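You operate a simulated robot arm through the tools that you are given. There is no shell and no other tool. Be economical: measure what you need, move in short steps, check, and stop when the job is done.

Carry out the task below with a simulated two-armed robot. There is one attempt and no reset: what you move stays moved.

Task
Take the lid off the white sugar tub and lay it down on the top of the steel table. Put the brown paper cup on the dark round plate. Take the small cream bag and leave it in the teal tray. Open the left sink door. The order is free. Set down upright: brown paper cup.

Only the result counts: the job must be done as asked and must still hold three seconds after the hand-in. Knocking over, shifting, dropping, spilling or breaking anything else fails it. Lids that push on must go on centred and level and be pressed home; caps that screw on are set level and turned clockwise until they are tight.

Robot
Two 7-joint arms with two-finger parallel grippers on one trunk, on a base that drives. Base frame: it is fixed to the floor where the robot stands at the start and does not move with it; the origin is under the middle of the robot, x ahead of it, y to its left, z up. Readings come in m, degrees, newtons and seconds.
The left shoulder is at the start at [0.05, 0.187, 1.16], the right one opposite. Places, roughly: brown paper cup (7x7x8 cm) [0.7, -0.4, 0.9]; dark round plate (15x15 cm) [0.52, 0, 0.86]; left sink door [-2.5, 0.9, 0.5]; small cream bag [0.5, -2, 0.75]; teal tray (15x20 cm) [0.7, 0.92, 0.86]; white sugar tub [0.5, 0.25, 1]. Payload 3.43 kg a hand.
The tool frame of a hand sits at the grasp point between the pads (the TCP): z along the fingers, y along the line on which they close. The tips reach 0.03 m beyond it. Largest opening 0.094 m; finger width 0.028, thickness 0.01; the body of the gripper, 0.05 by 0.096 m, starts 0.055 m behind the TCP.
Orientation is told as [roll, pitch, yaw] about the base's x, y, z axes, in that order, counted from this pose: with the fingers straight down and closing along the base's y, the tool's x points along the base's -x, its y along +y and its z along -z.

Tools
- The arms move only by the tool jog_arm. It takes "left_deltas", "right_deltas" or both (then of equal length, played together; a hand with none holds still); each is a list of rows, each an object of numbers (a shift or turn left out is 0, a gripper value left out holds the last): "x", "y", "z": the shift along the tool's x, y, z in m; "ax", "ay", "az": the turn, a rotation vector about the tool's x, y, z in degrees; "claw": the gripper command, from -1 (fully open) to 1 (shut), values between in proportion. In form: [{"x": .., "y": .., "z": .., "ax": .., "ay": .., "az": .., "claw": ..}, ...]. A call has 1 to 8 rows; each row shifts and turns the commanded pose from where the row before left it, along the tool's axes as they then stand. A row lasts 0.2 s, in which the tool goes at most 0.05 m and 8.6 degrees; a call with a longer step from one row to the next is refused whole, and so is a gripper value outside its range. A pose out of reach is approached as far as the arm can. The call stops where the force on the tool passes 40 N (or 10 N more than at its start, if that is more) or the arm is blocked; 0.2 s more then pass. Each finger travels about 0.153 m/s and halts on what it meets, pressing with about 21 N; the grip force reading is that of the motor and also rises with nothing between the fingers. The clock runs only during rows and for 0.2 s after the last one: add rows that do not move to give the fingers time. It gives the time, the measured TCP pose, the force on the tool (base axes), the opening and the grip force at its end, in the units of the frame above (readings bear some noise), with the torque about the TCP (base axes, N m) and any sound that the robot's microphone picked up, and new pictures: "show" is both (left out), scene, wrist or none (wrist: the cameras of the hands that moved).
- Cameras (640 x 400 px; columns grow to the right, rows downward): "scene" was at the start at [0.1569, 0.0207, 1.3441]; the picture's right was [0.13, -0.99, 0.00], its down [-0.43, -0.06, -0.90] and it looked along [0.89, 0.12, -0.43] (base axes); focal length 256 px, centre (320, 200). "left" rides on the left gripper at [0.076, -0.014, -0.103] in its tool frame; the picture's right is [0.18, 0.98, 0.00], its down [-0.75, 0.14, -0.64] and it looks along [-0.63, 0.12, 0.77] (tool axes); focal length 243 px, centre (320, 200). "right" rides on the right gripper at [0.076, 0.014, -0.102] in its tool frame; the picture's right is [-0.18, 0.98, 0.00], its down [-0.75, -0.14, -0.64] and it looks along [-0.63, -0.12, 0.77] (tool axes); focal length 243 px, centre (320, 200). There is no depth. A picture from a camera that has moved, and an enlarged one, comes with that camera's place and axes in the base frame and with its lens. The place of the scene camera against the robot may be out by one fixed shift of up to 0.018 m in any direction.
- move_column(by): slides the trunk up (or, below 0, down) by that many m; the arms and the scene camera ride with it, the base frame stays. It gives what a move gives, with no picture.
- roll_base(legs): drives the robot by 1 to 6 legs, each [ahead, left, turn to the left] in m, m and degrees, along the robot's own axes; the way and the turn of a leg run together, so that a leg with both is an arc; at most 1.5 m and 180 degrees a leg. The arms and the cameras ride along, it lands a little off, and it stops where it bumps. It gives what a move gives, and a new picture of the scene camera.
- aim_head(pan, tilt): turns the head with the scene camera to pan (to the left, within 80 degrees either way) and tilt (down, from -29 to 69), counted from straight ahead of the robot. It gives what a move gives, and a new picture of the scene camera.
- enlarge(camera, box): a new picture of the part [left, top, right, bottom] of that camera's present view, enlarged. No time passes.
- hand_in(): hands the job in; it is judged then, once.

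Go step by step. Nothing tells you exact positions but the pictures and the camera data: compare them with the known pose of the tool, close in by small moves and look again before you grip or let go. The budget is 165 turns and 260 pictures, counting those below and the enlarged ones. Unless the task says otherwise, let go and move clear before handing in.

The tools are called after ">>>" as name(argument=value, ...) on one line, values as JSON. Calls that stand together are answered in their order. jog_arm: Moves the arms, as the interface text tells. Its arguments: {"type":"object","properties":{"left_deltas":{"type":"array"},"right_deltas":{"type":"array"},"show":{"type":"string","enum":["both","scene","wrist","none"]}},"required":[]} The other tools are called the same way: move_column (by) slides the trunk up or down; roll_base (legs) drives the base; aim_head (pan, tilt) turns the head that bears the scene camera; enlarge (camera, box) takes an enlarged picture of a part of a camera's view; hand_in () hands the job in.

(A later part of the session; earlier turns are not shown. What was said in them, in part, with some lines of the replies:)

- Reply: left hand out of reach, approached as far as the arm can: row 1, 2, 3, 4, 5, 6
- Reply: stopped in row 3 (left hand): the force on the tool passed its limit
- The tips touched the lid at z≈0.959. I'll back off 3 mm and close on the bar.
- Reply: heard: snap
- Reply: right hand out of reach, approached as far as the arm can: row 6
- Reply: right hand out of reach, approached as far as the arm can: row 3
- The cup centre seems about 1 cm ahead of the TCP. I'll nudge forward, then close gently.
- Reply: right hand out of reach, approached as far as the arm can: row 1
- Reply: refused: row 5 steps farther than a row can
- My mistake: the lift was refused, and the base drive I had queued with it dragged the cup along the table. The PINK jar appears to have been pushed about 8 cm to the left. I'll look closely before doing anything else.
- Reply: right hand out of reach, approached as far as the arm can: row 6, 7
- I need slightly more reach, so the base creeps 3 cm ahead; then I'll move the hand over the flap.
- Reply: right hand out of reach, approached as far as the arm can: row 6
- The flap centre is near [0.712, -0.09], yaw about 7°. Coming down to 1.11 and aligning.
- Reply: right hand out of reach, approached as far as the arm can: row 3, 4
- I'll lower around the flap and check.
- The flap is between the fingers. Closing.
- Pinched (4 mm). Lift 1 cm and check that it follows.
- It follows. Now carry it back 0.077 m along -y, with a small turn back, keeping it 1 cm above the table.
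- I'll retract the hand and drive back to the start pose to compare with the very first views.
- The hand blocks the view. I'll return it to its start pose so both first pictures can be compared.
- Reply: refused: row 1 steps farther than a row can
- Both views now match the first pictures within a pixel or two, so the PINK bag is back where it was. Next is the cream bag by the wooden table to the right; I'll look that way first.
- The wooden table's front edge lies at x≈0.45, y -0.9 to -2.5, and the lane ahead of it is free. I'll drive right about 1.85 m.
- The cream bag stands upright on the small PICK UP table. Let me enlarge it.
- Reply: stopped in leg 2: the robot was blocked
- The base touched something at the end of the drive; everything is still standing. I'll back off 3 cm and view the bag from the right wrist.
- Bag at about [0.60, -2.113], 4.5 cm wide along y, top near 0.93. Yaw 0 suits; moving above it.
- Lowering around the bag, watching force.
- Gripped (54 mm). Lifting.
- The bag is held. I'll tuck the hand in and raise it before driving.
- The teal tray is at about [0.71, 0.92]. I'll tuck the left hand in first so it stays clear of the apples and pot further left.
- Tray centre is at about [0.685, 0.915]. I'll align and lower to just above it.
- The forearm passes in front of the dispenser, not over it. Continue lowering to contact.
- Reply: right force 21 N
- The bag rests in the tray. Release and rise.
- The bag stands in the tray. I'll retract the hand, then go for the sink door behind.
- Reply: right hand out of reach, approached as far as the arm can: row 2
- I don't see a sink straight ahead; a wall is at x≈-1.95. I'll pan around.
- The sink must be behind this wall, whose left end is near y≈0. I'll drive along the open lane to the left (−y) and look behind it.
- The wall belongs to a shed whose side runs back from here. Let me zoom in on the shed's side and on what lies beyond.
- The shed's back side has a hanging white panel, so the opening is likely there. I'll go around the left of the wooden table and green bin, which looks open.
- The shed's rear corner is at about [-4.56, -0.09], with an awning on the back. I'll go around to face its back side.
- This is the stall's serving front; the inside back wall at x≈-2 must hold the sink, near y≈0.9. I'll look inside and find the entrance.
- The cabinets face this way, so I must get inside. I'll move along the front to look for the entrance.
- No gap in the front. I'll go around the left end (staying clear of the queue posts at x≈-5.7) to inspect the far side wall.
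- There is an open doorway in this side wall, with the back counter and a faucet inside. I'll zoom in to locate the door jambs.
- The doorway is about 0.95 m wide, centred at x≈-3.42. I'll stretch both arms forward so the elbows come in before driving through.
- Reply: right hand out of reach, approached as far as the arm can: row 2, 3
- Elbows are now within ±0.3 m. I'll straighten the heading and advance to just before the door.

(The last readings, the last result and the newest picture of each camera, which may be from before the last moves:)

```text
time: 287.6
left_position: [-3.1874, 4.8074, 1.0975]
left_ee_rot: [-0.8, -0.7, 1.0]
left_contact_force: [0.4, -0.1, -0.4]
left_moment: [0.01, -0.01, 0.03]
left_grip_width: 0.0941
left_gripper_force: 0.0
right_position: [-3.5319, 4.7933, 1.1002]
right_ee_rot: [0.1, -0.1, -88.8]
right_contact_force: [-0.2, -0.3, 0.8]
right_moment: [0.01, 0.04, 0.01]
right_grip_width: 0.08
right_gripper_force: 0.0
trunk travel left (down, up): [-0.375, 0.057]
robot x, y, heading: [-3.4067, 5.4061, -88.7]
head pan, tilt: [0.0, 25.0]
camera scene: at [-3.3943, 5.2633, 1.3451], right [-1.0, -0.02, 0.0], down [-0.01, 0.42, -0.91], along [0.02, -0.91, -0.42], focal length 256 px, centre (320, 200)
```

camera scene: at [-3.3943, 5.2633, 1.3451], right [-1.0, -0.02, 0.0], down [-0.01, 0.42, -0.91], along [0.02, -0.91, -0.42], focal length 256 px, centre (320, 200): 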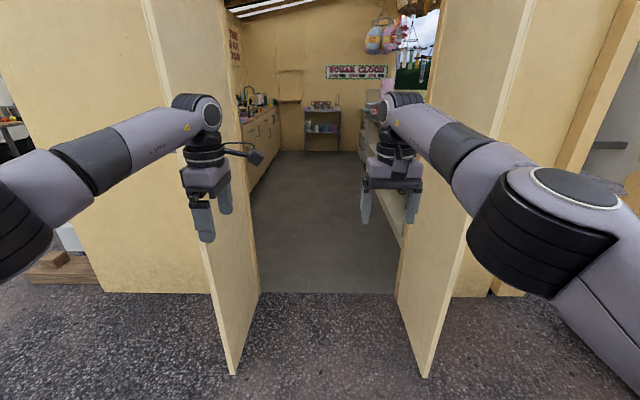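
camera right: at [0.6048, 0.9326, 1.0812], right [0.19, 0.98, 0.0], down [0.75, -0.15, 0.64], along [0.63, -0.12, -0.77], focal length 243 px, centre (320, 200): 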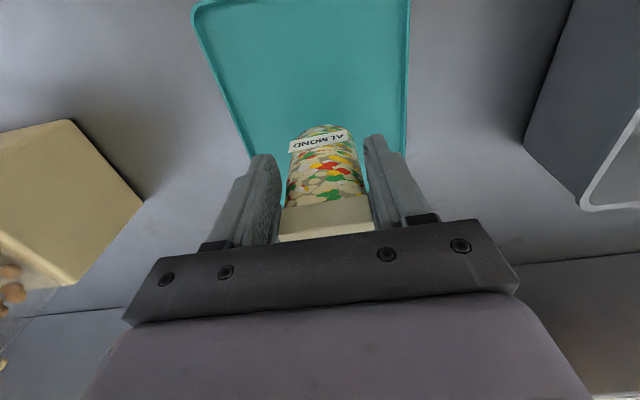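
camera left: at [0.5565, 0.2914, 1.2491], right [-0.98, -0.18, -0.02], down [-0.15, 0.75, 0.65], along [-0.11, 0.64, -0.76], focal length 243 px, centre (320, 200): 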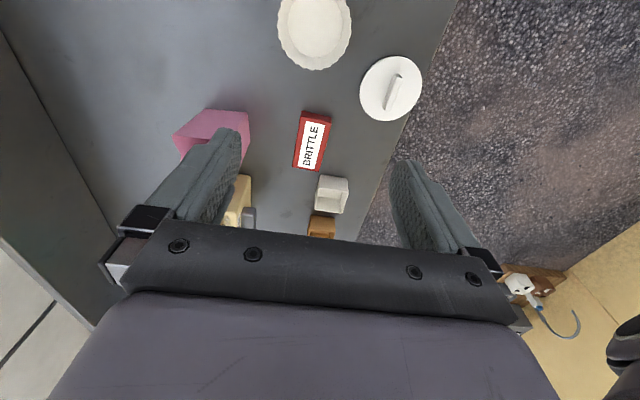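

Well centred (robot x≈-3.405, door centre -3.42). Advancing through the doorway.

>>> roll_base(legs=[[0, -0.01, -1.0], [1.4, 0, 0]])

```text
time: 294.8
left_position: [-3.2336, 3.4264, 1.0972]
left_ee_rot: [-0.9, -0.7, -1.2]
left_contact_force: [-0.3, -0.3, 0.2]
left_moment: [0.03, 0.01, -0.03]
left_grip_width: 0.0938
left_gripper_force: 0.0
right_position: [-3.5785, 3.4239, 1.0999]
right_ee_rot: [0.1, -0.1, -91.0]
right_contact_force: [-0.1, 0.4, -0.4]
right_moment: [0.03, 0.0, 0.03]
right_grip_width: 0.0801
right_gripper_force: 0.0
trunk travel left (down, up): [-0.375, 0.057]
robot x, y, heading: [-3.4287, 4.0299, -91.3]
head pan, tilt: [0.0, 25.0]
camera scene: at [-3.4235, 3.89, 1.3451], right [-1.0, 0.02, 0.0], down [0.01, 0.42, -0.91], along [-0.02, -0.91, -0.42], focal length 256 px, centre (320, 200)
```

scene: 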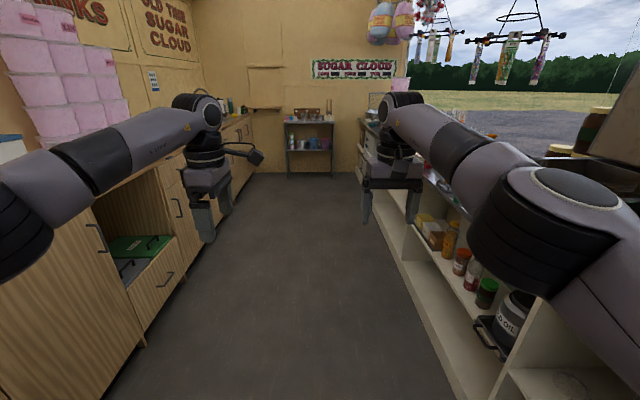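

I'm inside; the corridor runs x -4.1 to -2.5. Continuing toward the sink.

>>> roll_base(legs=[[0, 0.04, 1.3], [1.3, 0, 0]])

>>> aim_head(pan=35, tilt=35)

```text
time: 301.9
left_position: [-3.1596, 2.1216, 1.0969]
left_ee_rot: [-0.8, -0.7, 0.8]
left_contact_force: [-1.0, -0.2, 0.6]
left_moment: [-0.02, -0.08, 0.02]
left_grip_width: 0.094
left_gripper_force: 0.1
right_position: [-3.5033, 2.1064, 1.1006]
right_ee_rot: [0.1, 0.0, -89.0]
right_contact_force: [-0.8, 0.7, 0.5]
right_moment: [-0.03, -0.02, 0.0]
right_grip_width: 0.0797
right_gripper_force: 0.1
trunk travel left (down, up): [-0.375, 0.057]
robot x, y, heading: [-3.3733, 2.7178, -89.0]
head pan, tilt: [0.0, 25.0]
camera scene: at [-3.3654, 2.5774, 1.3451], right [-1.0, -0.01, 0.0], down [-0.01, 0.42, -0.91], along [0.01, -0.91, -0.42], focal length 256 px, centre (320, 200)
```

scene: 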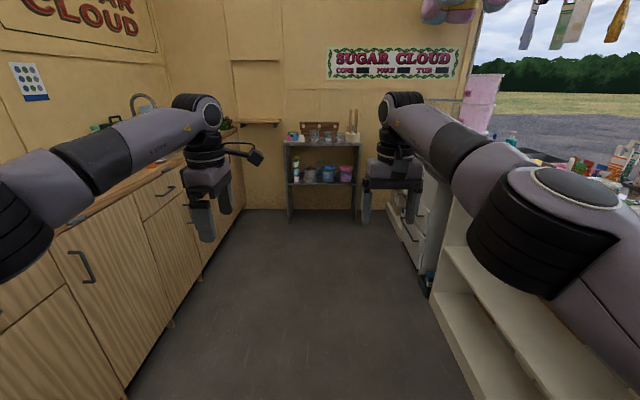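

```text
time: 302.9
left_position: [-3.1607, 2.1216, 1.0984]
left_ee_rot: [-0.7, -0.7, 0.8]
left_contact_force: [0.6, 0.0, -1.1]
left_moment: [-0.01, -0.02, -0.03]
left_grip_width: 0.094
left_gripper_force: 0.0
right_position: [-3.5042, 2.1074, 1.1007]
right_ee_rot: [0.1, 0.0, -89.0]
right_contact_force: [-0.8, 0.1, 0.8]
right_moment: [-0.06, 0.01, 0.0]
right_grip_width: 0.0798
right_gripper_force: 0.1
trunk travel left (down, up): [-0.375, 0.057]
robot x, y, heading: [-3.372, 2.7188, -88.9]
head pan, tilt: [35.0, 35.0]
camera scene: at [-3.3152, 2.5983, 1.3293], right [-0.81, -0.59, 0.0], down [-0.34, 0.47, -0.82], along [0.48, -0.66, -0.57], focal length 256 px, centre (320, 200)
```

scene: 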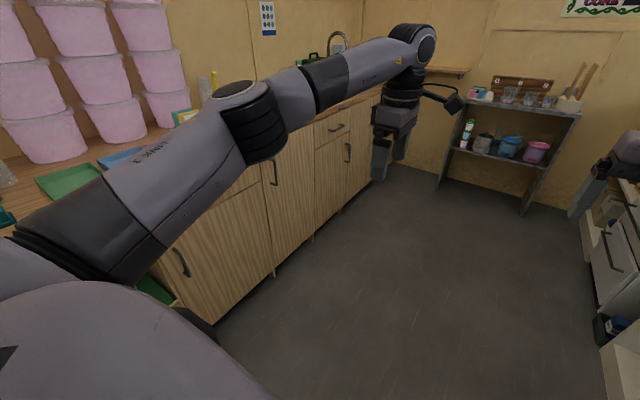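

The faucet and cabinet doors are along the left counter. I'll advance 1.3 m and turn to face them.

>>> roll_base(legs=[[1.3, 0, 0], [0, 0, 89]])

>>> aim_head(pan=0, tilt=40)

```text
time: 313.2
left_position: [-2.7638, 1.6108, 1.0977]
left_ee_rot: [-0.8, -0.7, 88.4]
left_contact_force: [0.3, -0.4, -0.7]
left_moment: [0.0, 0.02, 0.0]
left_grip_width: 0.094
left_gripper_force: 0.1
right_position: [-2.7617, 1.2661, 1.0996]
right_ee_rot: [0.1, 0.1, -1.2]
right_contact_force: [-0.2, -0.3, 0.1]
right_moment: [0.0, 0.01, 0.0]
right_grip_width: 0.0801
right_gripper_force: 0.2
trunk travel left (down, up): [-0.375, 0.057]
robot x, y, heading: [-3.3683, 1.4165, -1.6]
head pan, tilt: [35.0, 35.0]
camera scene: at [-3.2302, 1.4757, 1.3293], right [0.55, -0.83, 0.0], down [-0.48, -0.32, -0.82], along [0.68, 0.45, -0.57], focal length 256 px, centre (320, 200)
```

scene: 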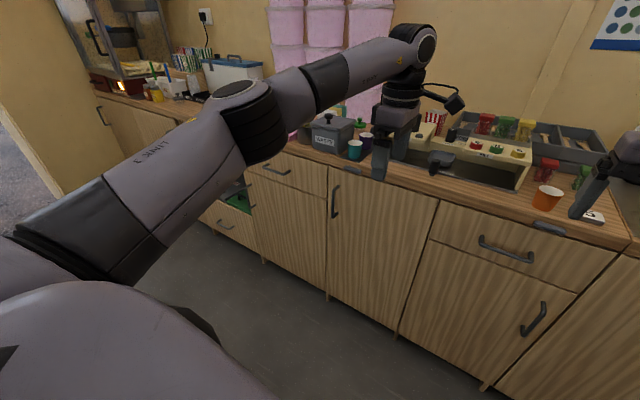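

```text
time: 314.2
left_position: [-2.7627, 1.6101, 1.0968]
left_ee_rot: [-0.8, -0.7, 88.4]
left_contact_force: [0.0, 0.7, -0.1]
left_moment: [0.03, 0.01, -0.01]
left_grip_width: 0.0942
left_gripper_force: 0.1
right_position: [-2.7627, 1.2677, 1.1006]
right_ee_rot: [0.2, 0.0, -1.2]
right_contact_force: [0.0, 0.5, 0.1]
right_moment: [-0.01, -0.01, -0.01]
right_grip_width: 0.0798
right_gripper_force: 0.1
trunk travel left (down, up): [-0.375, 0.057]
robot x, y, heading: [-3.3704, 1.419, -1.5]
head pan, tilt: [0.0, 40.0]
camera scene: at [-3.2186, 1.4248, 1.3218], right [-0.02, -1.0, 0.0], down [-0.64, 0.02, -0.77], along [0.77, -0.02, -0.64], focal length 256 px, centre (320, 200)
```

scene: 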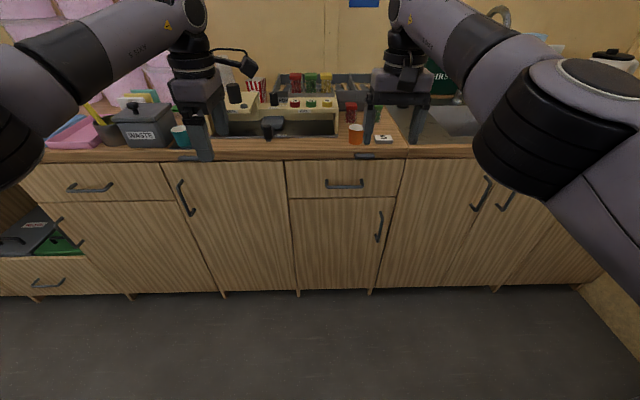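

The sink is to the right, with a pair of doors below: the left one has its handle at about [-2.52, 0.83, 0.77]. Let me enlarge.

>>> enlarge(camera="scene", box=[360, 130, 560, 310])

```text
2.22 times, centred on (460, 220) of scene
camera zoom: at [-3.2186, 1.4248, 1.3218], right [-0.02, -1.0, 0.0], down [-0.64, 0.02, -0.77], along [0.77, -0.02, -0.64], focal length 569 px, centre (9, 156)
```

zoom: 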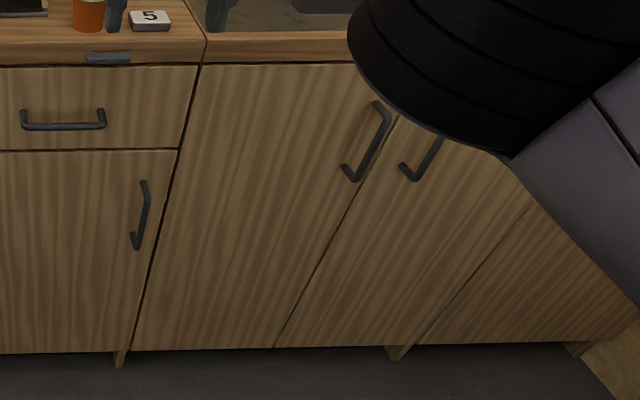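

The left sink door has a vertical bow handle (y≈0.82, z 0.67–0.83) and hinges on its left side. I'll retract both arms first.

>>> jog_arm(right_deltas=[{"x": 0.045}, {"x": 0.045}, {"x": 0.045}, {"x": 0.045}, {"x": 0.045}, {"x": 0.03}, {}], left_deltas=[{"y": 0.045, "x": -0.02}, {"y": 0.045, "x": -0.02}, {"y": 0.045, "x": -0.02}, {"y": 0.045, "x": -0.02}, {"y": 0.045, "x": -0.02}, {"y": 0.03}, {}], show="none")

```text
time: 315.8
left_position: [-3.0172, 1.718, 1.0932]
left_ee_rot: [-0.8, -0.8, 88.6]
left_contact_force: [0.2, -0.3, 0.1]
left_moment: [0.02, -0.01, 0.01]
left_grip_width: 0.0941
left_gripper_force: 0.0
right_position: [-2.7618, 1.2668, 1.099]
right_ee_rot: [0.1, 0.0, -1.3]
right_contact_force: [0.3, 0.6, -0.9]
right_moment: [0.01, -0.01, 0.03]
right_grip_width: 0.0799
right_gripper_force: 0.0
right hand out of reach, approached as far as the arm can: row 1, 2, 3, 4, 5, 6
trunk travel left (down, up): [-0.375, 0.057]
robot x, y, heading: [-3.3707, 1.4226, -1.4]
head pan, tilt: [0.0, 40.0]
```

>>> jog_arm(right_deltas=[{"z": -0.03}, {"z": -0.03}, {"x": 0.03}, {"x": 0.03}, {}], show="scene")

```text
time: 317.0
left_position: [-3.0184, 1.7185, 1.0943]
left_ee_rot: [-0.8, -0.7, 88.5]
left_contact_force: [-0.1, 0.1, 1.0]
left_moment: [0.01, -0.01, 0.0]
left_grip_width: 0.0939
left_gripper_force: 0.0
right_position: [-2.8366, 1.2603, 1.1539]
right_ee_rot: [0.0, 0.0, -1.4]
right_contact_force: [-0.1, 0.5, -1.1]
right_moment: [-0.02, -0.01, -0.01]
right_grip_width: 0.0799
right_gripper_force: 0.1
right hand out of reach, approached as far as the arm can: row 1, 2
trunk travel left (down, up): [-0.375, 0.057]
robot x, y, heading: [-3.3674, 1.4233, -1.7]
head pan, tilt: [0.0, 40.0]
camera scene: at [-3.2186, 1.425, 1.3217], right [-0.03, -1.0, 0.0], down [-0.64, 0.02, -0.77], along [0.77, -0.02, -0.64], focal length 256 px, centre (320, 200)
```

scene: 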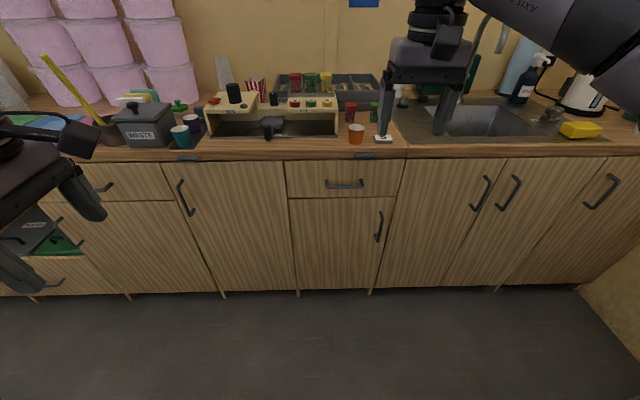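

>>> jog_arm(right_deltas=[{"x": 0.045}, {"x": 0.045}, {"x": 0.045}, {"x": 0.045}, {}], show="none")

>>> roll_base(legs=[[0, -0.33, 1.6]])

```text
time: 318.2
left_position: [-3.0159, 1.7181, 1.0941]
left_ee_rot: [-0.8, -0.6, 88.5]
left_contact_force: [0.1, -0.7, -0.8]
left_moment: [-0.02, 0.01, 0.0]
left_grip_width: 0.094
left_gripper_force: 0.0
right_position: [-3.0188, 1.2675, 1.1543]
right_ee_rot: [0.1, 0.0, -1.3]
right_contact_force: [0.1, -0.4, 0.7]
right_moment: [0.01, 0.04, 0.01]
right_grip_width: 0.0799
right_gripper_force: 0.1
trunk travel left (down, up): [-0.375, 0.057]
robot x, y, heading: [-3.3686, 1.4227, -1.4]
head pan, tilt: [0.0, 40.0]
```

```text
time: 320.4
left_position: [-3.0307, 1.4023, 1.0932]
left_ee_rot: [-0.8, -0.8, 90.8]
left_contact_force: [-1.1, -0.4, -0.6]
left_moment: [0.01, 0.01, 0.0]
left_grip_width: 0.094
left_gripper_force: 0.0
right_position: [-3.0144, 0.9516, 1.1534]
right_ee_rot: [0.1, -0.1, 0.9]
right_contact_force: [-0.1, -0.1, -1.2]
right_moment: [0.02, 0.01, 0.0]
right_grip_width: 0.0801
right_gripper_force: 0.0
trunk travel left (down, up): [-0.375, 0.057]
robot x, y, heading: [-3.3732, 1.091, 0.7]
head pan, tilt: [0.0, 40.0]
camera scene: at [-3.2203, 1.1018, 1.3218], right [0.01, -1.0, 0.0], down [-0.64, -0.01, -0.77], along [0.77, 0.01, -0.64], focal length 256 px, centre (320, 200)
```

scene: 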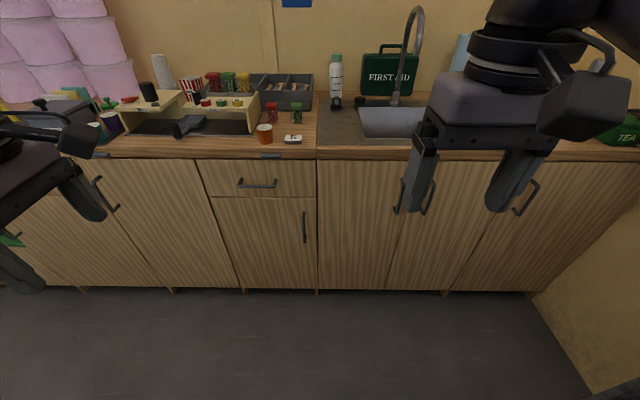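

Handle triangulates to [-2.53, 0.82, ~0.76]. I'll lower the trunk 0.28 m so the right arm can point forward at handle height.

>>> move_column(by=-0.28)

>>> jog_arm(right_deltas=[{"x": -0.045}, {"x": -0.045}, {"x": -0.045}, {"z": 0.03, "ay": -8}, {"z": 0.03, "ay": -8}, {"ay": -8.5}, {"ay": -8.5}, {"ay": -8.5}], show="scene")

```text
time: 323.2
left_position: [-3.0319, 1.4027, 0.8143]
left_ee_rot: [-0.7, -0.7, 90.8]
left_contact_force: [0.9, -0.6, 0.3]
left_moment: [0.02, -0.01, 0.0]
left_grip_width: 0.0941
left_gripper_force: 0.0
right_position: [-3.0139, 0.9521, 0.8746]
right_ee_rot: [0.1, 0.0, 0.9]
right_contact_force: [-0.2, 0.0, 0.0]
right_moment: [-0.01, -0.01, -0.01]
right_grip_width: 0.0796
right_gripper_force: 0.1
trunk travel left (down, up): [-0.095, 0.337]
robot x, y, heading: [-3.3691, 1.0906, 0.7]
head pan, tilt: [0.0, 40.0]
```

```text
time: 325.0
left_position: [-3.0313, 1.4028, 0.8129]
left_ee_rot: [-0.9, -0.7, 90.8]
left_contact_force: [0.1, -0.2, 0.0]
left_moment: [0.02, -0.02, 0.01]
left_grip_width: 0.0938
left_gripper_force: 0.1
right_position: [-2.877, 0.9563, 0.8144]
right_ee_rot: [0.1, -41.7, 1.0]
right_contact_force: [0.0, 0.7, 0.4]
right_moment: [0.03, 0.03, -0.03]
right_grip_width: 0.0799
right_gripper_force: 0.1
trunk travel left (down, up): [-0.095, 0.337]
robot x, y, heading: [-3.3725, 1.0888, 1.1]
head pan, tilt: [0.0, 40.0]
camera scene: at [-3.2203, 1.1024, 1.0418], right [0.01, -1.0, 0.0], down [-0.64, -0.01, -0.77], along [0.77, 0.01, -0.64], focal length 256 px, centre (320, 200)
```

scene: 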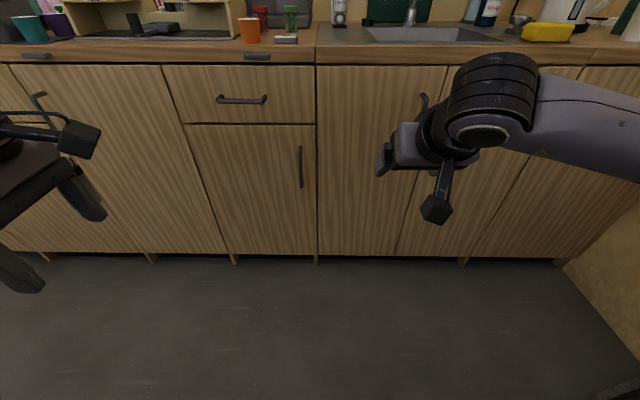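

Pitch turning works. Continue to about -76° and shift to y≈0.82.

>>> jog_arm(right_deltas=[{"ay": -8.5}, {"ay": -8.5}, {"ay": -8.5}, {"ay": -8.5}, {"y": -0.045}, {"y": -0.045}, {"y": -0.045}, {}], show="wrist")

>>> aim_head(pan=-18, tilt=22)

```text
time: 326.8
left_position: [-3.0318, 1.4031, 0.8123]
left_ee_rot: [-0.9, -0.7, 90.9]
left_contact_force: [0.5, 0.0, -0.3]
left_moment: [0.02, 0.03, -0.02]
left_grip_width: 0.094
left_gripper_force: 0.0
right_position: [-2.8735, 0.8354, 0.842]
right_ee_rot: [0.0, -75.1, 1.0]
right_contact_force: [-0.1, -0.4, -0.3]
right_moment: [0.01, -0.03, 0.03]
right_grip_width: 0.0799
right_gripper_force: 0.1
right hand out of reach, approached as far as the arm can: row 6, 7
trunk travel left (down, up): [-0.095, 0.337]
robot x, y, heading: [-3.3706, 1.092, 0.8]
head pan, tilt: [0.0, 40.0]
camera right: at [-2.9929, 0.8479, 0.7943], right [0.03, 0.98, 0.18], down [-0.42, -0.15, 0.89], along [0.91, -0.1, 0.41], focal length 243 px, centre (320, 200)
```

right: 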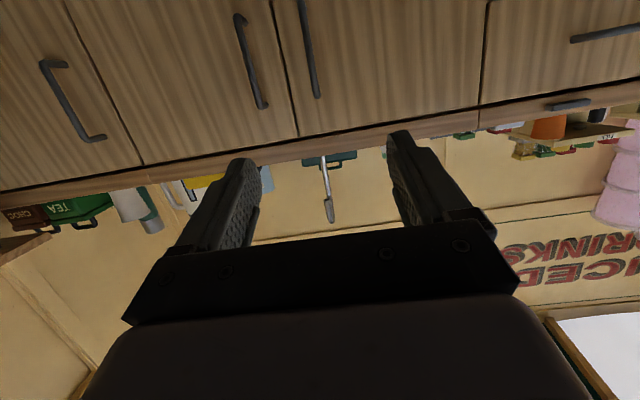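

```text
time: 327.6
left_position: [-3.031, 1.4033, 0.813]
left_ee_rot: [-0.8, -0.6, 90.7]
left_contact_force: [0.3, -0.1, -0.5]
left_moment: [0.03, -0.01, 0.02]
left_grip_width: 0.0943
left_gripper_force: 0.0
right_position: [-2.8736, 0.8351, 0.8414]
right_ee_rot: [0.1, -75.2, 0.8]
right_contact_force: [-0.3, -0.9, -0.5]
right_moment: [-0.01, -0.02, -0.01]
right_grip_width: 0.0797
right_gripper_force: 0.1
trunk travel left (down, up): [-0.095, 0.337]
robot x, y, heading: [-3.3694, 1.0968, 0.9]
head pan, tilt: [-18.0, 22.0]
camera scene: at [-3.2166, 1.0738, 1.0699], right [-0.29, -0.96, 0.0], down [-0.36, 0.11, -0.93], along [0.89, -0.27, -0.38], focal length 256 px, centre (320, 200)
```

scene: 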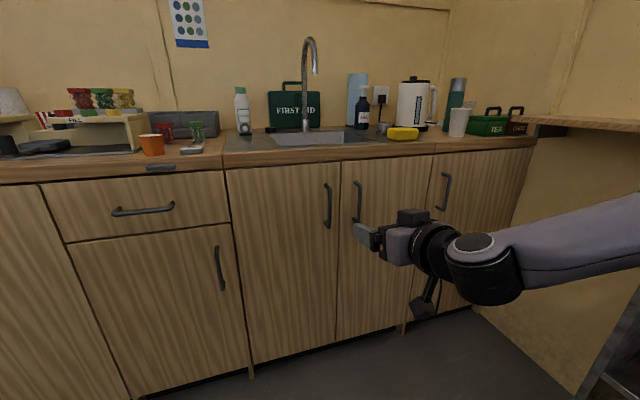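

The handle of the left door now fixes at y≈0.827, z 0.67–0.81, x≈-2.53. I'll open the fingers fully and advance to just short of it.

>>> jog_arm(right_deltas=[{"z": 0.042, "x": 0.0045, "y": -0.0015, "claw": -1}, {"z": 0.042, "x": 0.0045, "y": -0.0015}, {"z": 0.042, "x": 0.0045, "y": -0.0015}, {"z": 0.042, "x": 0.0045, "y": -0.0015}, {"z": 0.042, "x": 0.0045, "y": -0.0015}, {"z": 0.042, "x": 0.0045}, {}], show="both")

```text
time: 329.2
left_position: [-3.0298, 1.404, 0.8136]
left_ee_rot: [-0.8, -0.7, 90.8]
left_contact_force: [-0.4, 0.5, -0.3]
left_moment: [0.0, -0.02, 0.0]
left_grip_width: 0.0937
left_gripper_force: 0.1
right_position: [-2.6549, 0.7848, 0.7573]
right_ee_rot: [0.2, -75.5, 0.9]
right_contact_force: [-0.3, 0.5, -0.3]
right_moment: [-0.01, -0.01, 0.0]
right_grip_width: 0.0939
right_gripper_force: 0.0
right hand out of reach, approached as far as the arm can: row 2, 3, 4, 5
trunk travel left (down, up): [-0.095, 0.337]
robot x, y, heading: [-3.3729, 1.0905, 1.0]
head pan, tilt: [-18.0, 22.0]
camera scene: at [-3.2166, 1.0737, 1.0699], right [-0.29, -0.96, 0.0], down [-0.36, 0.11, -0.93], along [0.89, -0.27, -0.37], focal length 256 px, centre (320, 200)
camera right: at [-2.7738, 0.7973, 0.7083], right [0.03, 0.98, 0.18], down [-0.43, -0.15, 0.89], along [0.9, -0.1, 0.42], focal length 243 px, centre (320, 200)
```

scene: 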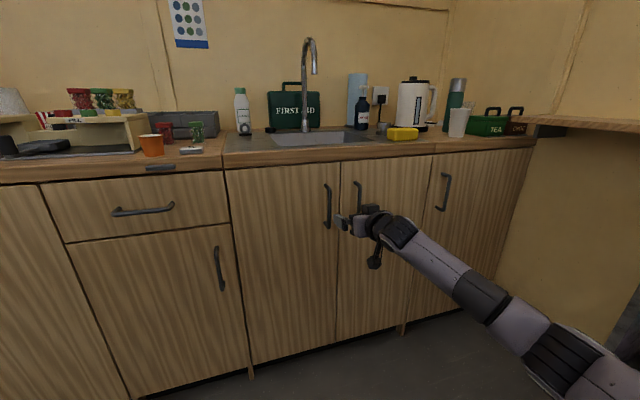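
right: 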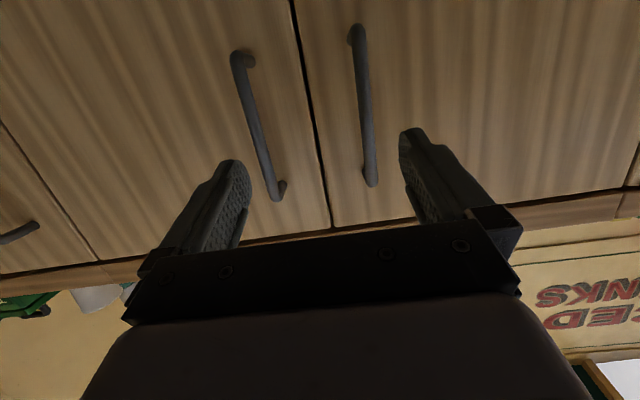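

I'm in front, but y drifted to 0.785; shift +0.042 so only the left door's handle is between the fingers.

>>> jog_arm(right_deltas=[{"y": 0.021}, {"y": 0.021}, {}], show="wrist")

```text
time: 330.0
left_position: [-3.0318, 1.4034, 0.8136]
left_ee_rot: [-0.8, -0.7, 90.9]
left_contact_force: [-0.2, 0.5, -0.8]
left_moment: [-0.05, -0.02, 0.01]
left_grip_width: 0.094
left_gripper_force: 0.0
right_position: [-2.6551, 0.7844, 0.7571]
right_ee_rot: [0.3, -75.5, 0.9]
right_contact_force: [0.1, 0.2, -0.4]
right_moment: [-0.01, 0.04, -0.01]
right_grip_width: 0.0943
right_gripper_force: 0.0
right hand out of reach, approached as far as the arm can: row 1, 2
trunk travel left (down, up): [-0.095, 0.337]
robot x, y, heading: [-3.3686, 1.0931, 0.8]
head pan, tilt: [-18.0, 22.0]
camera right: at [-2.7741, 0.7973, 0.7084], right [0.03, 0.98, 0.18], down [-0.43, -0.15, 0.89], along [0.9, -0.1, 0.42], focal length 243 px, centre (320, 200)
```

right: 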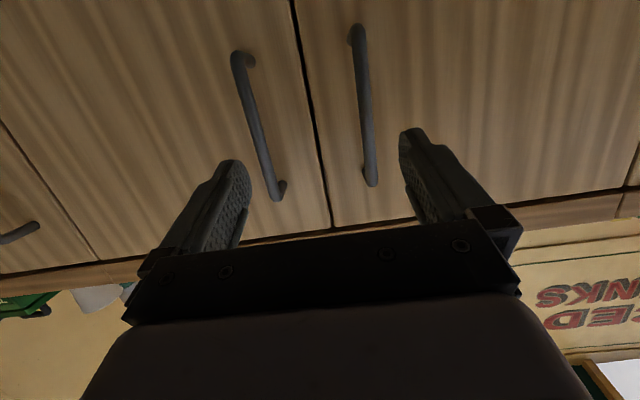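

The arm is at a joint limit there, so I'll use the base for the fine shift: 4 cm to the left.

>>> roll_base(legs=[[0, 0.042, 0]])

>>> enlarge(camera="right", box=[160, 0, 480, 200])

```text
time: 330.9
left_position: [-3.0318, 1.4453, 0.8124]
left_ee_rot: [-0.8, -0.7, 90.8]
left_contact_force: [-0.1, 0.5, 0.3]
left_moment: [0.0, 0.0, 0.0]
left_grip_width: 0.0937
left_gripper_force: 0.1
right_position: [-2.6559, 0.8278, 0.7576]
right_ee_rot: [0.3, -75.5, 0.7]
right_contact_force: [-0.3, -0.2, -1.2]
right_moment: [0.02, -0.01, 0.01]
right_grip_width: 0.094
right_gripper_force: 0.0
trunk travel left (down, up): [-0.095, 0.337]
robot x, y, heading: [-3.3697, 1.1352, 0.7]
head pan, tilt: [-18.0, 22.0]
camera scene: at [-3.2173, 1.1158, 1.0699], right [-0.3, -0.96, 0.0], down [-0.36, 0.11, -0.93], along [0.89, -0.27, -0.37], focal length 256 px, centre (320, 200)
```

scene: 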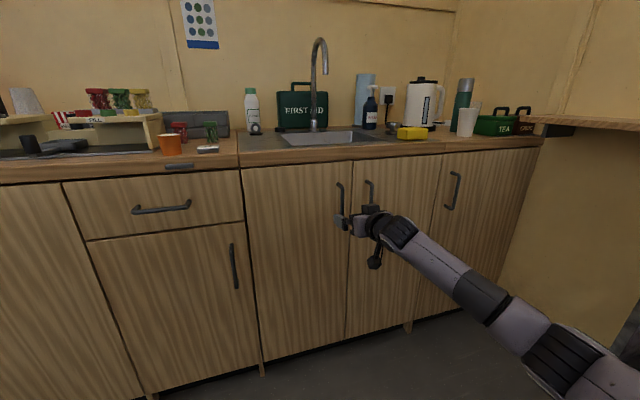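

```text
2.00 times, centred on (320, 100) of right
camera zoom: at [-2.7749, 0.8389, 0.7084], right [0.03, 0.98, 0.18], down [-0.43, -0.15, 0.89], along [0.9, -0.1, 0.42], focal length 485 px, centre (320, 400)
```

zoom: 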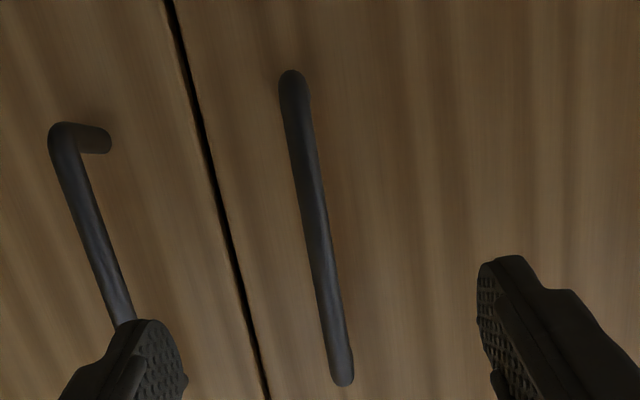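

The handle is centred between the fingers. I'll narrow the opening and drive ahead 8 cm.

>>> jog_arm(right_deltas=[{"claw": -0.3}, {}], show="none")

>>> roll_base(legs=[[0.08, 0, 0]])

>>> enlarge(camera="right", box=[160, 60, 480, 260])

>>> enlarge(camera="scene", box=[280, 150, 440, 270])

```text
time: 331.5
left_position: [-3.0319, 1.4452, 0.8139]
left_ee_rot: [-0.8, -0.7, 90.8]
left_contact_force: [1.2, 0.1, 0.7]
left_moment: [0.01, 0.01, -0.03]
left_grip_width: 0.0939
left_gripper_force: 0.1
right_position: [-2.6553, 0.8257, 0.7582]
right_ee_rot: [0.3, -75.4, 0.8]
right_contact_force: [-0.5, -0.3, 1.1]
right_moment: [-0.03, -0.01, 0.01]
right_grip_width: 0.061
right_gripper_force: 0.1
trunk travel left (down, up): [-0.095, 0.337]
robot x, y, heading: [-3.3697, 1.1337, 0.9]
head pan, tilt: [-18.0, 22.0]
```

```text
time: 332.6
left_position: [-2.9499, 1.4461, 0.8141]
left_ee_rot: [-0.7, -0.7, 90.7]
left_contact_force: [0.6, -0.2, 0.9]
left_moment: [-0.03, -0.01, 0.0]
left_grip_width: 0.0939
left_gripper_force: 0.0
right_position: [-2.5747, 0.8269, 0.7577]
right_ee_rot: [0.3, -75.5, 0.8]
right_contact_force: [0.6, -0.4, -0.2]
right_moment: [0.05, -0.01, -0.02]
right_grip_width: 0.0608
right_gripper_force: 0.0
trunk travel left (down, up): [-0.095, 0.337]
robot x, y, heading: [-3.2938, 1.1356, 0.9]
head pan, tilt: [-18.0, 22.0]
camera scene: at [-3.1363, 1.1167, 1.0699], right [-0.3, -0.95, 0.0], down [-0.36, 0.11, -0.93], along [0.89, -0.28, -0.37], focal length 256 px, centre (320, 200)
```

scene: 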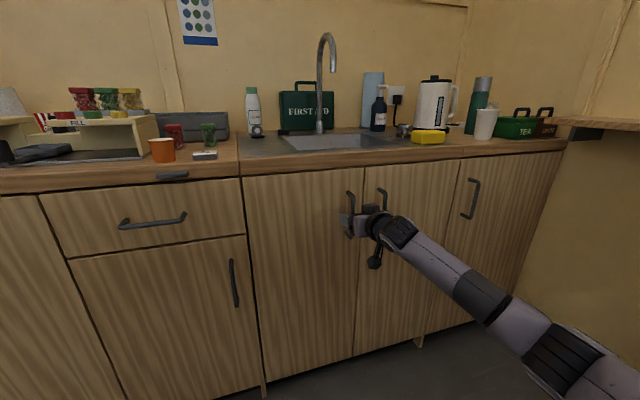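

```text
2.00 times, centred on (320, 160) of right
camera zoom: at [-2.6942, 0.8394, 0.7085], right [0.03, 0.98, 0.18], down [-0.43, -0.15, 0.89], along [0.9, -0.1, 0.42], focal length 485 px, centre (320, 280)
```

zoom: 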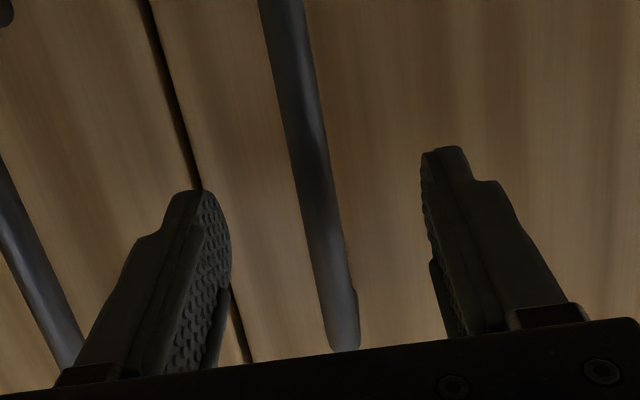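

```text
3.33 times, centred on (360, 210) of scene
camera zoom: at [-3.1363, 1.1167, 1.0699], right [-0.3, -0.95, 0.0], down [-0.36, 0.11, -0.93], along [0.89, -0.28, -0.37], focal length 854 px, centre (187, 167)
```

zoom: 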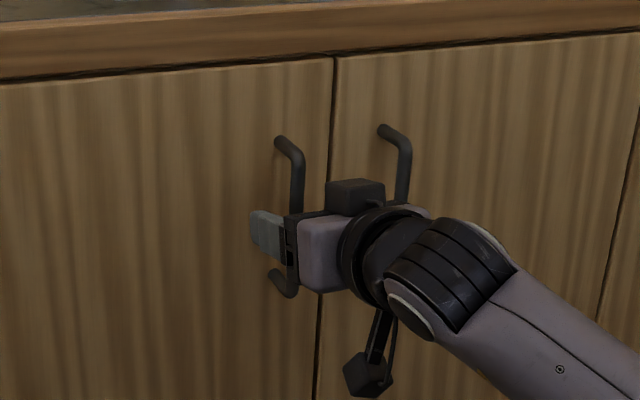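

>>> roll_base(legs=[[0.025, 0, 0]])

>>> enlarge(camera="right", box=[160, 60, 480, 260])

```text
time: 333.4
left_position: [-2.9251, 1.4456, 0.813]
left_ee_rot: [-0.8, -0.8, 90.7]
left_contact_force: [-0.2, 0.9, -0.2]
left_moment: [0.02, -0.03, 0.01]
left_grip_width: 0.0941
left_gripper_force: 0.0
right_position: [-2.5501, 0.8263, 0.7566]
right_ee_rot: [0.3, -75.5, 0.7]
right_contact_force: [0.1, -0.1, 0.1]
right_moment: [-0.01, 0.02, 0.01]
right_grip_width: 0.061
right_gripper_force: 0.0
trunk travel left (down, up): [-0.095, 0.337]
robot x, y, heading: [-3.2647, 1.1335, 0.7]
head pan, tilt: [-18.0, 22.0]
camera scene: at [-3.112, 1.1169, 1.0699], right [-0.3, -0.95, 0.0], down [-0.36, 0.11, -0.93], along [0.89, -0.28, -0.37], focal length 256 px, centre (320, 200)
```

scene: 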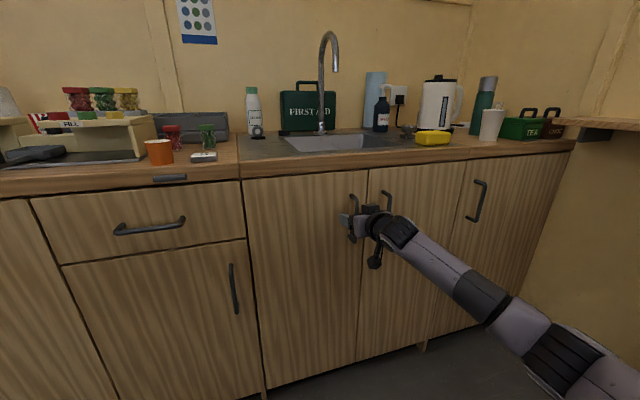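

```text
2.00 times, centred on (320, 160) of right
camera zoom: at [-2.6701, 0.8392, 0.7085], right [0.03, 0.98, 0.18], down [-0.43, -0.15, 0.89], along [0.9, -0.1, 0.42], focal length 485 px, centre (320, 280)
```

zoom: 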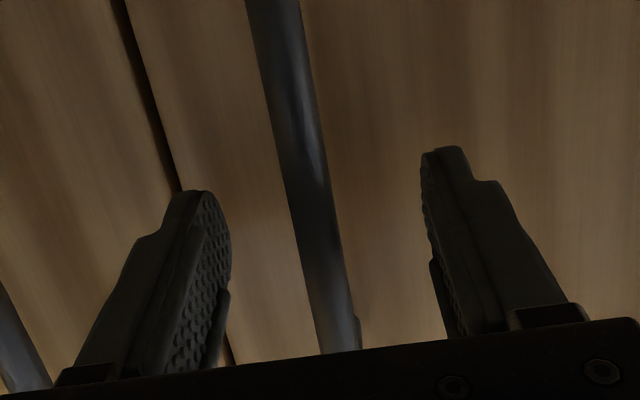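

Closing on the bar.

>>> jog_arm(right_deltas=[{"claw": 0.3}, {"claw": 0.7}, {"claw": 1}, {}, {}], show="wrist")

```text
time: 334.6
left_position: [-2.9259, 1.4458, 0.8137]
left_ee_rot: [-0.7, -0.7, 90.6]
left_contact_force: [-0.4, 0.5, -0.5]
left_moment: [0.01, 0.01, 0.01]
left_grip_width: 0.0941
left_gripper_force: 0.1
right_position: [-2.5523, 0.8271, 0.7581]
right_ee_rot: [0.3, -75.4, 0.7]
right_contact_force: [0.2, -0.3, 0.8]
right_moment: [0.01, -0.02, 0.03]
right_grip_width: 0.0159
right_gripper_force: 45.2
trunk travel left (down, up): [-0.095, 0.337]
robot x, y, heading: [-3.2645, 1.1358, 0.5]
head pan, tilt: [-18.0, 22.0]
camera right: at [-2.67, 0.8391, 0.7086], right [0.03, 0.98, 0.18], down [-0.43, -0.15, 0.89], along [0.9, -0.1, 0.42], focal length 243 px, centre (320, 200)
```

right: 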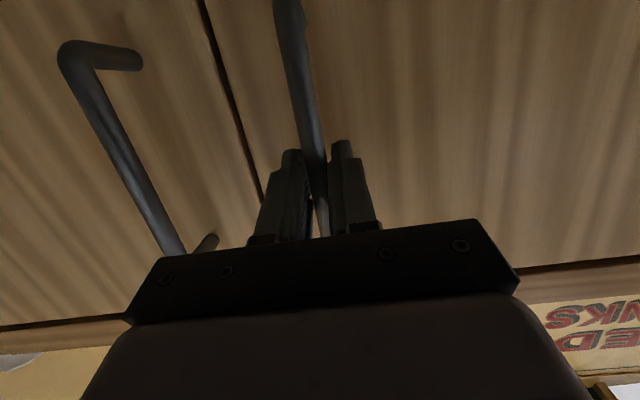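

The bar is gripped. Now pulling the door open along its arc with the base, first about 20°.

>>> roll_base(legs=[[-0.047, 0.012, 0], [-0.044, 0.02, 0]])

```text
time: 336.0
left_position: [-3.0177, 1.4752, 0.8138]
left_ee_rot: [-0.9, -0.7, 90.7]
left_contact_force: [-0.1, 0.6, -0.4]
left_moment: [0.0, 0.02, 0.01]
left_grip_width: 0.0938
left_gripper_force: 0.1
right_position: [-2.6437, 0.8545, 0.7573]
right_ee_rot: [0.3, -75.5, 0.5]
right_contact_force: [-9.6, -18.0, 2.2]
right_moment: [0.16, 0.12, 0.0]
right_grip_width: 0.0157
right_gripper_force: 44.8
trunk travel left (down, up): [-0.095, 0.337]
robot x, y, heading: [-3.3589, 1.1666, 0.6]
head pan, tilt: [-18.0, 22.0]
camera scene: at [-3.2044, 1.1461, 1.07], right [-0.3, -0.95, 0.0], down [-0.36, 0.11, -0.93], along [0.89, -0.28, -0.37], focal length 256 px, centre (320, 200)
```

scene: 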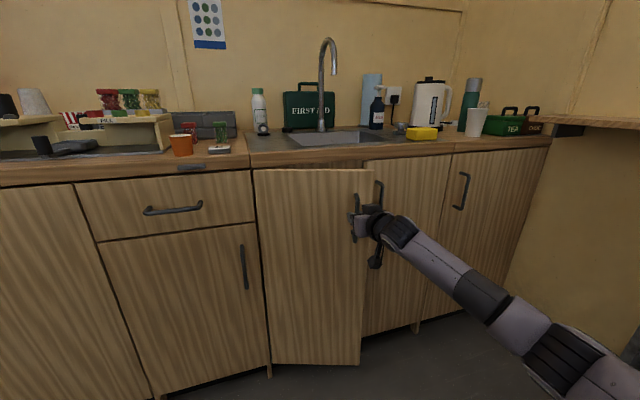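

It is opening. I'm slightly too far to the left of its arc (−18 N in y), so the next steps use less sideways motion.

>>> roll_base(legs=[[-0.045, 0.014, 0], [-0.04, 0.026, 0]])

```text
time: 337.4
left_position: [-3.0839, 1.5029, 0.8138]
left_ee_rot: [-0.8, -0.7, 90.9]
left_contact_force: [0.0, -0.2, 0.3]
left_moment: [0.01, -0.01, -0.05]
left_grip_width: 0.0939
left_gripper_force: 0.1
right_position: [-2.7068, 0.8911, 0.7581]
right_ee_rot: [0.3, -75.7, 1.4]
right_contact_force: [0.2, 0.1, -2.4]
right_moment: [-0.11, -0.47, -0.03]
right_grip_width: 0.0116
right_gripper_force: 45.2
trunk travel left (down, up): [-0.095, 0.337]
robot x, y, heading: [-3.4214, 1.1908, 1.0]
head pan, tilt: [-18.0, 22.0]
stopped in leg 2: the force on the tool passed its limit (the readings are from after the stop); the commanded pose is now the measured one
camera scene: at [-3.2691, 1.1748, 1.0699], right [-0.29, -0.96, 0.0], down [-0.36, 0.11, -0.93], along [0.89, -0.27, -0.37], focal length 256 px, centre (320, 200)
```

scene: 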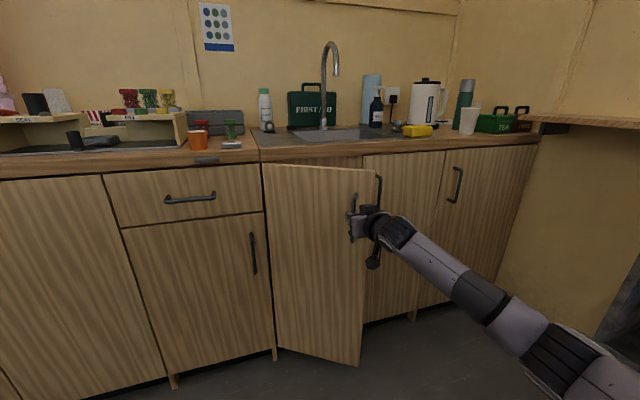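

The door is about 35° open and the grip seems to be slipping to the tips. I'll check the wrist view.

>>> jog_arm(right_deltas=[{}], show="wrist")

>>> enlarge(camera="scene", box=[250, 140, 450, 300])

```text
time: 337.8
left_position: [-3.084, 1.5039, 0.8137]
left_ee_rot: [-0.8, -0.8, 90.9]
left_contact_force: [1.1, 0.4, -0.2]
left_moment: [0.02, 0.02, 0.02]
left_grip_width: 0.094
left_gripper_force: 0.0
right_position: [-2.7073, 0.892, 0.757]
right_ee_rot: [0.4, -75.7, 1.3]
right_contact_force: [1.7, 1.0, -1.2]
right_moment: [-0.27, -0.18, -0.01]
right_grip_width: 0.0118
right_gripper_force: 45.3
trunk travel left (down, up): [-0.095, 0.337]
robot x, y, heading: [-3.4221, 1.193, 0.9]
head pan, tilt: [-18.0, 22.0]
camera right: at [-2.8263, 0.903, 0.7083], right [0.02, 0.98, 0.18], down [-0.43, -0.16, 0.89], along [0.9, -0.09, 0.42], focal length 243 px, centre (320, 200)
```

right: 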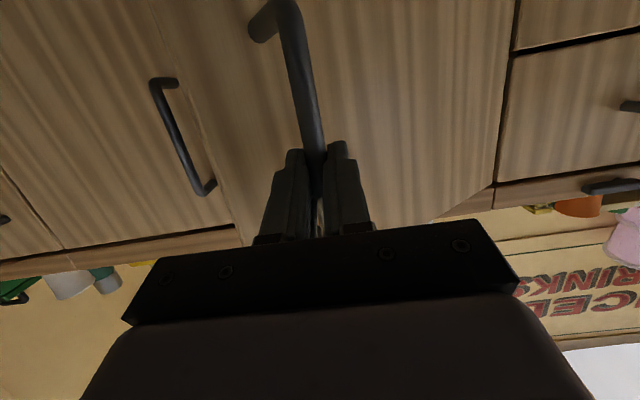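

```text
2.50 times, centred on (350, 220) of scene
camera zoom: at [-3.2691, 1.1749, 1.0699], right [-0.29, -0.96, 0.0], down [-0.36, 0.11, -0.93], along [0.89, -0.27, -0.37], focal length 640 px, centre (245, 150)
```

zoom: 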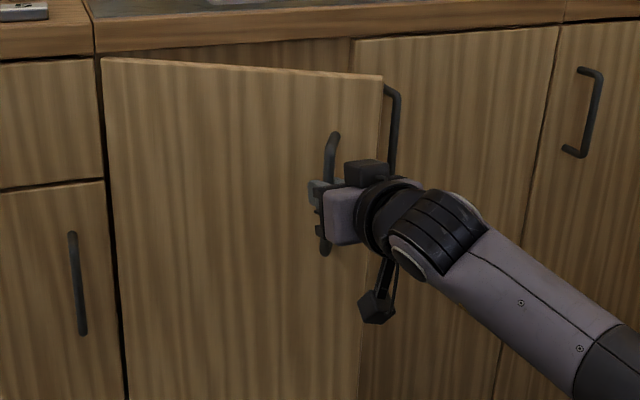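

Still gripped on the bar, with low force. Continuing in small arc steps.

>>> roll_base(legs=[[-0.036, 0.036, 0], [-0.029, 0.041, 0]])

```text
time: 339.3
left_position: [-3.1501, 1.5791, 0.8121]
left_ee_rot: [-0.8, -0.8, 91.1]
left_contact_force: [-0.3, 0.4, -0.7]
left_moment: [0.0, -0.02, -0.01]
left_grip_width: 0.0938
left_gripper_force: 0.0
right_position: [-2.7739, 0.9683, 0.7583]
right_ee_rot: [0.7, -75.7, 1.3]
right_contact_force: [5.6, 4.5, -3.6]
right_moment: [-0.31, -0.13, 0.29]
right_grip_width: 0.0113
right_gripper_force: 44.8
trunk travel left (down, up): [-0.095, 0.337]
robot x, y, heading: [-3.4891, 1.2661, 1.0]
head pan, tilt: [-18.0, 22.0]
camera scene: at [-3.3354, 1.25, 1.0698], right [-0.29, -0.96, 0.0], down [-0.36, 0.11, -0.93], along [0.89, -0.27, -0.38], focal length 256 px, centre (320, 200)
```

scene: 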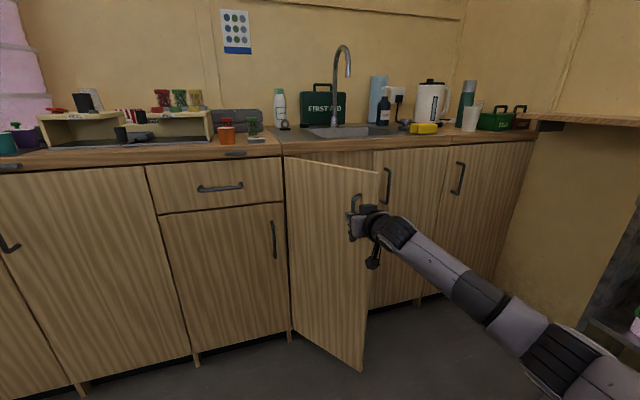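

About 54° open. Two more arc steps.

>>> roll_base(legs=[[-0.021, 0.044, 0], [-0.012, 0.048, 0]])

```text
time: 340.7
left_position: [-3.1853, 1.6697, 0.8144]
left_ee_rot: [-0.9, -0.7, 91.0]
left_contact_force: [0.7, -0.4, -0.6]
left_moment: [-0.03, 0.01, 0.0]
left_grip_width: 0.0941
left_gripper_force: 0.1
right_position: [-2.8078, 1.0594, 0.7572]
right_ee_rot: [0.9, -75.7, 1.4]
right_contact_force: [-2.8, 1.3, -3.5]
right_moment: [-0.33, -0.19, 0.24]
right_grip_width: 0.0118
right_gripper_force: 44.8
trunk travel left (down, up): [-0.095, 0.337]
robot x, y, heading: [-3.5272, 1.3541, 0.9]
head pan, tilt: [-18.0, 22.0]
camera scene: at [-3.3698, 1.34, 1.0699], right [-0.29, -0.96, 0.0], down [-0.36, 0.11, -0.93], along [0.89, -0.27, -0.37], focal length 256 px, centre (320, 200)
```

scene: 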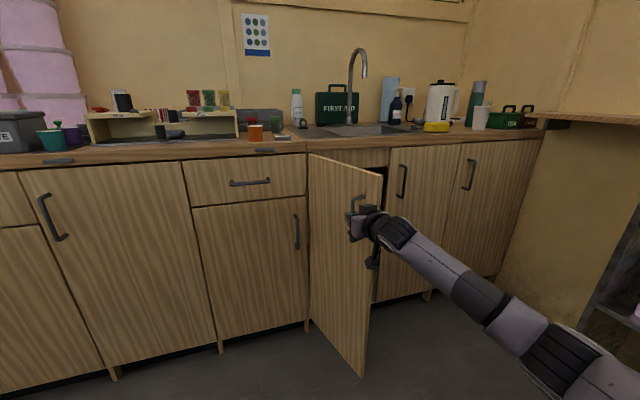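

About 75° open. One more small step, then release.

>>> roll_base(legs=[[-0.004, 0.04, 0]])

>>> jog_arm(right_deltas=[{"claw": 0.6}, {"claw": 0.3}, {}, {}], show="wrist")

```text
time: 341.6
left_position: [-3.1912, 1.7075, 0.813]
left_ee_rot: [-0.8, -0.7, 91.0]
left_contact_force: [-0.7, -0.5, -0.7]
left_moment: [0.05, -0.01, 0.05]
left_grip_width: 0.094
left_gripper_force: 0.1
right_position: [-2.8124, 1.0992, 0.7576]
right_ee_rot: [0.7, -75.7, 1.4]
right_contact_force: [2.8, 1.7, -1.8]
right_moment: [-0.31, -0.11, 0.29]
right_grip_width: 0.0116
right_gripper_force: 45.5
trunk travel left (down, up): [-0.095, 0.337]
robot x, y, heading: [-3.5304, 1.3965, 0.9]
head pan, tilt: [-18.0, 22.0]
camera scene: at [-3.3744, 1.3793, 1.0699], right [-0.29, -0.96, 0.0], down [-0.36, 0.11, -0.93], along [0.89, -0.27, -0.37], focal length 256 px, centre (320, 200)
```

scene: 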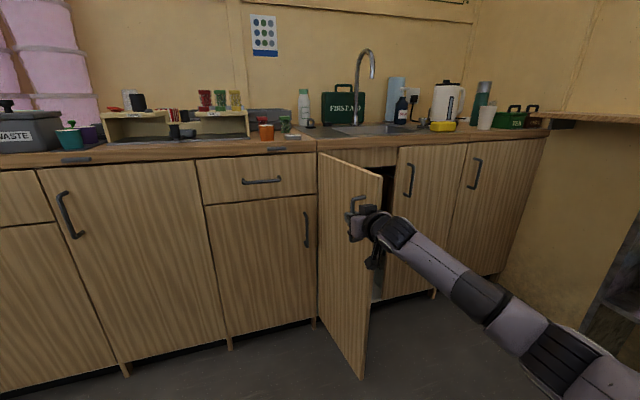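

```text
time: 342.6
left_position: [-3.1898, 1.7096, 0.8145]
left_ee_rot: [-0.8, -0.6, 91.0]
left_contact_force: [-1.5, 0.1, -0.9]
left_moment: [-0.02, 0.02, 0.03]
left_grip_width: 0.0942
left_gripper_force: 0.1
right_position: [-2.8123, 1.1006, 0.7568]
right_ee_rot: [0.8, -75.8, 1.5]
right_contact_force: [0.3, 0.1, 0.3]
right_moment: [0.01, -0.02, 0.0]
right_grip_width: 0.0326
right_gripper_force: 0.1
trunk travel left (down, up): [-0.095, 0.337]
robot x, y, heading: [-3.5319, 1.3951, 1.1]
head pan, tilt: [-18.0, 22.0]
camera right: at [-2.9313, 1.11, 0.7083], right [0.01, 0.98, 0.18], down [-0.43, -0.16, 0.89], along [0.9, -0.09, 0.42], focal length 243 px, centre (320, 200)
```

right: 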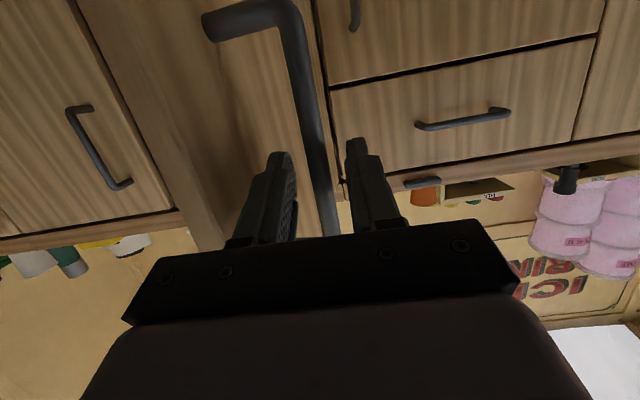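

Released. Backing straight out from the handle with the base.

>>> roll_base(legs=[[-0.15, 0, 0]])

>>> enlarge(camera="scene", box=[260, 100, 500, 300])

```text
time: 344.0
left_position: [-3.3361, 1.7062, 0.8141]
left_ee_rot: [-0.8, -0.7, 91.1]
left_contact_force: [-0.3, -0.5, -0.4]
left_moment: [-0.05, 0.02, 0.01]
left_grip_width: 0.094
left_gripper_force: 0.1
right_position: [-2.9574, 1.0981, 0.7582]
right_ee_rot: [0.7, -75.8, 1.6]
right_contact_force: [0.4, 0.0, -0.6]
right_moment: [0.02, -0.02, 0.03]
right_grip_width: 0.0326
right_gripper_force: 0.1
trunk travel left (down, up): [-0.095, 0.337]
robot x, y, heading: [-3.6717, 1.3926, 1.1]
head pan, tilt: [-18.0, 22.0]
camera scene: at [-3.5205, 1.377, 1.0699], right [-0.29, -0.96, 0.0], down [-0.36, 0.11, -0.93], along [0.89, -0.27, -0.37], focal length 256 px, centre (320, 200)
```

scene: 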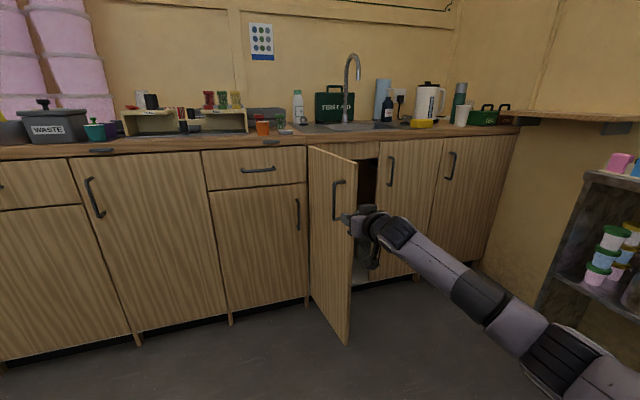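

```text
2.00 times, centred on (380, 200) of scene
camera zoom: at [-3.5205, 1.377, 1.0699], right [-0.29, -0.96, 0.0], down [-0.36, 0.11, -0.93], along [0.89, -0.27, -0.37], focal length 512 px, centre (200, 200)
```

zoom: 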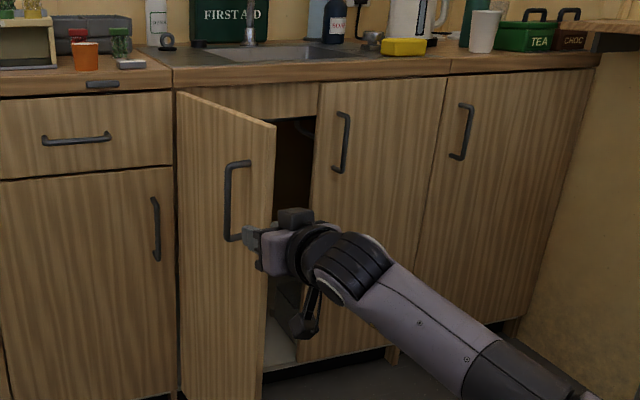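

The left sink door stands wide open and the hand is clear. The lid is on the steel table, the cup is on the plate, and the cream bag is in the teal tray, so I'm handing in.

>>> hand_in()

```text
The job is handed in.
```

All four tasks were finished and handed in, but on the way I knocked the PINK bag on the steel table out of place and had to put it back. The result of the judging was not shown.

- **Sugar tub lid:** off the tub and lying flat on the steel table, near its front edge.
- **Brown paper cup:** standing upright on the dark round plate.
- **Small cream bag:** standing in the teal tray.
- **Left sink door:** open about 80°, with the hand clear of it.

**What went wrong:** a lift command was refused, and the base drive I had queued behind it dragged the cup along the table. It pushed the clear bag with the PINK label about 8 cm to the left; the bag stayed upright. I carried it back, and the before-and-after camera views match within a pixel or two, roughly 5 mm. It may also sit a few degrees off its original angle. If any shift of another object counts as a failure, this is the likely cause.

The base also bumped something once at the small PICK UP table. Nothing there moved that I could see.
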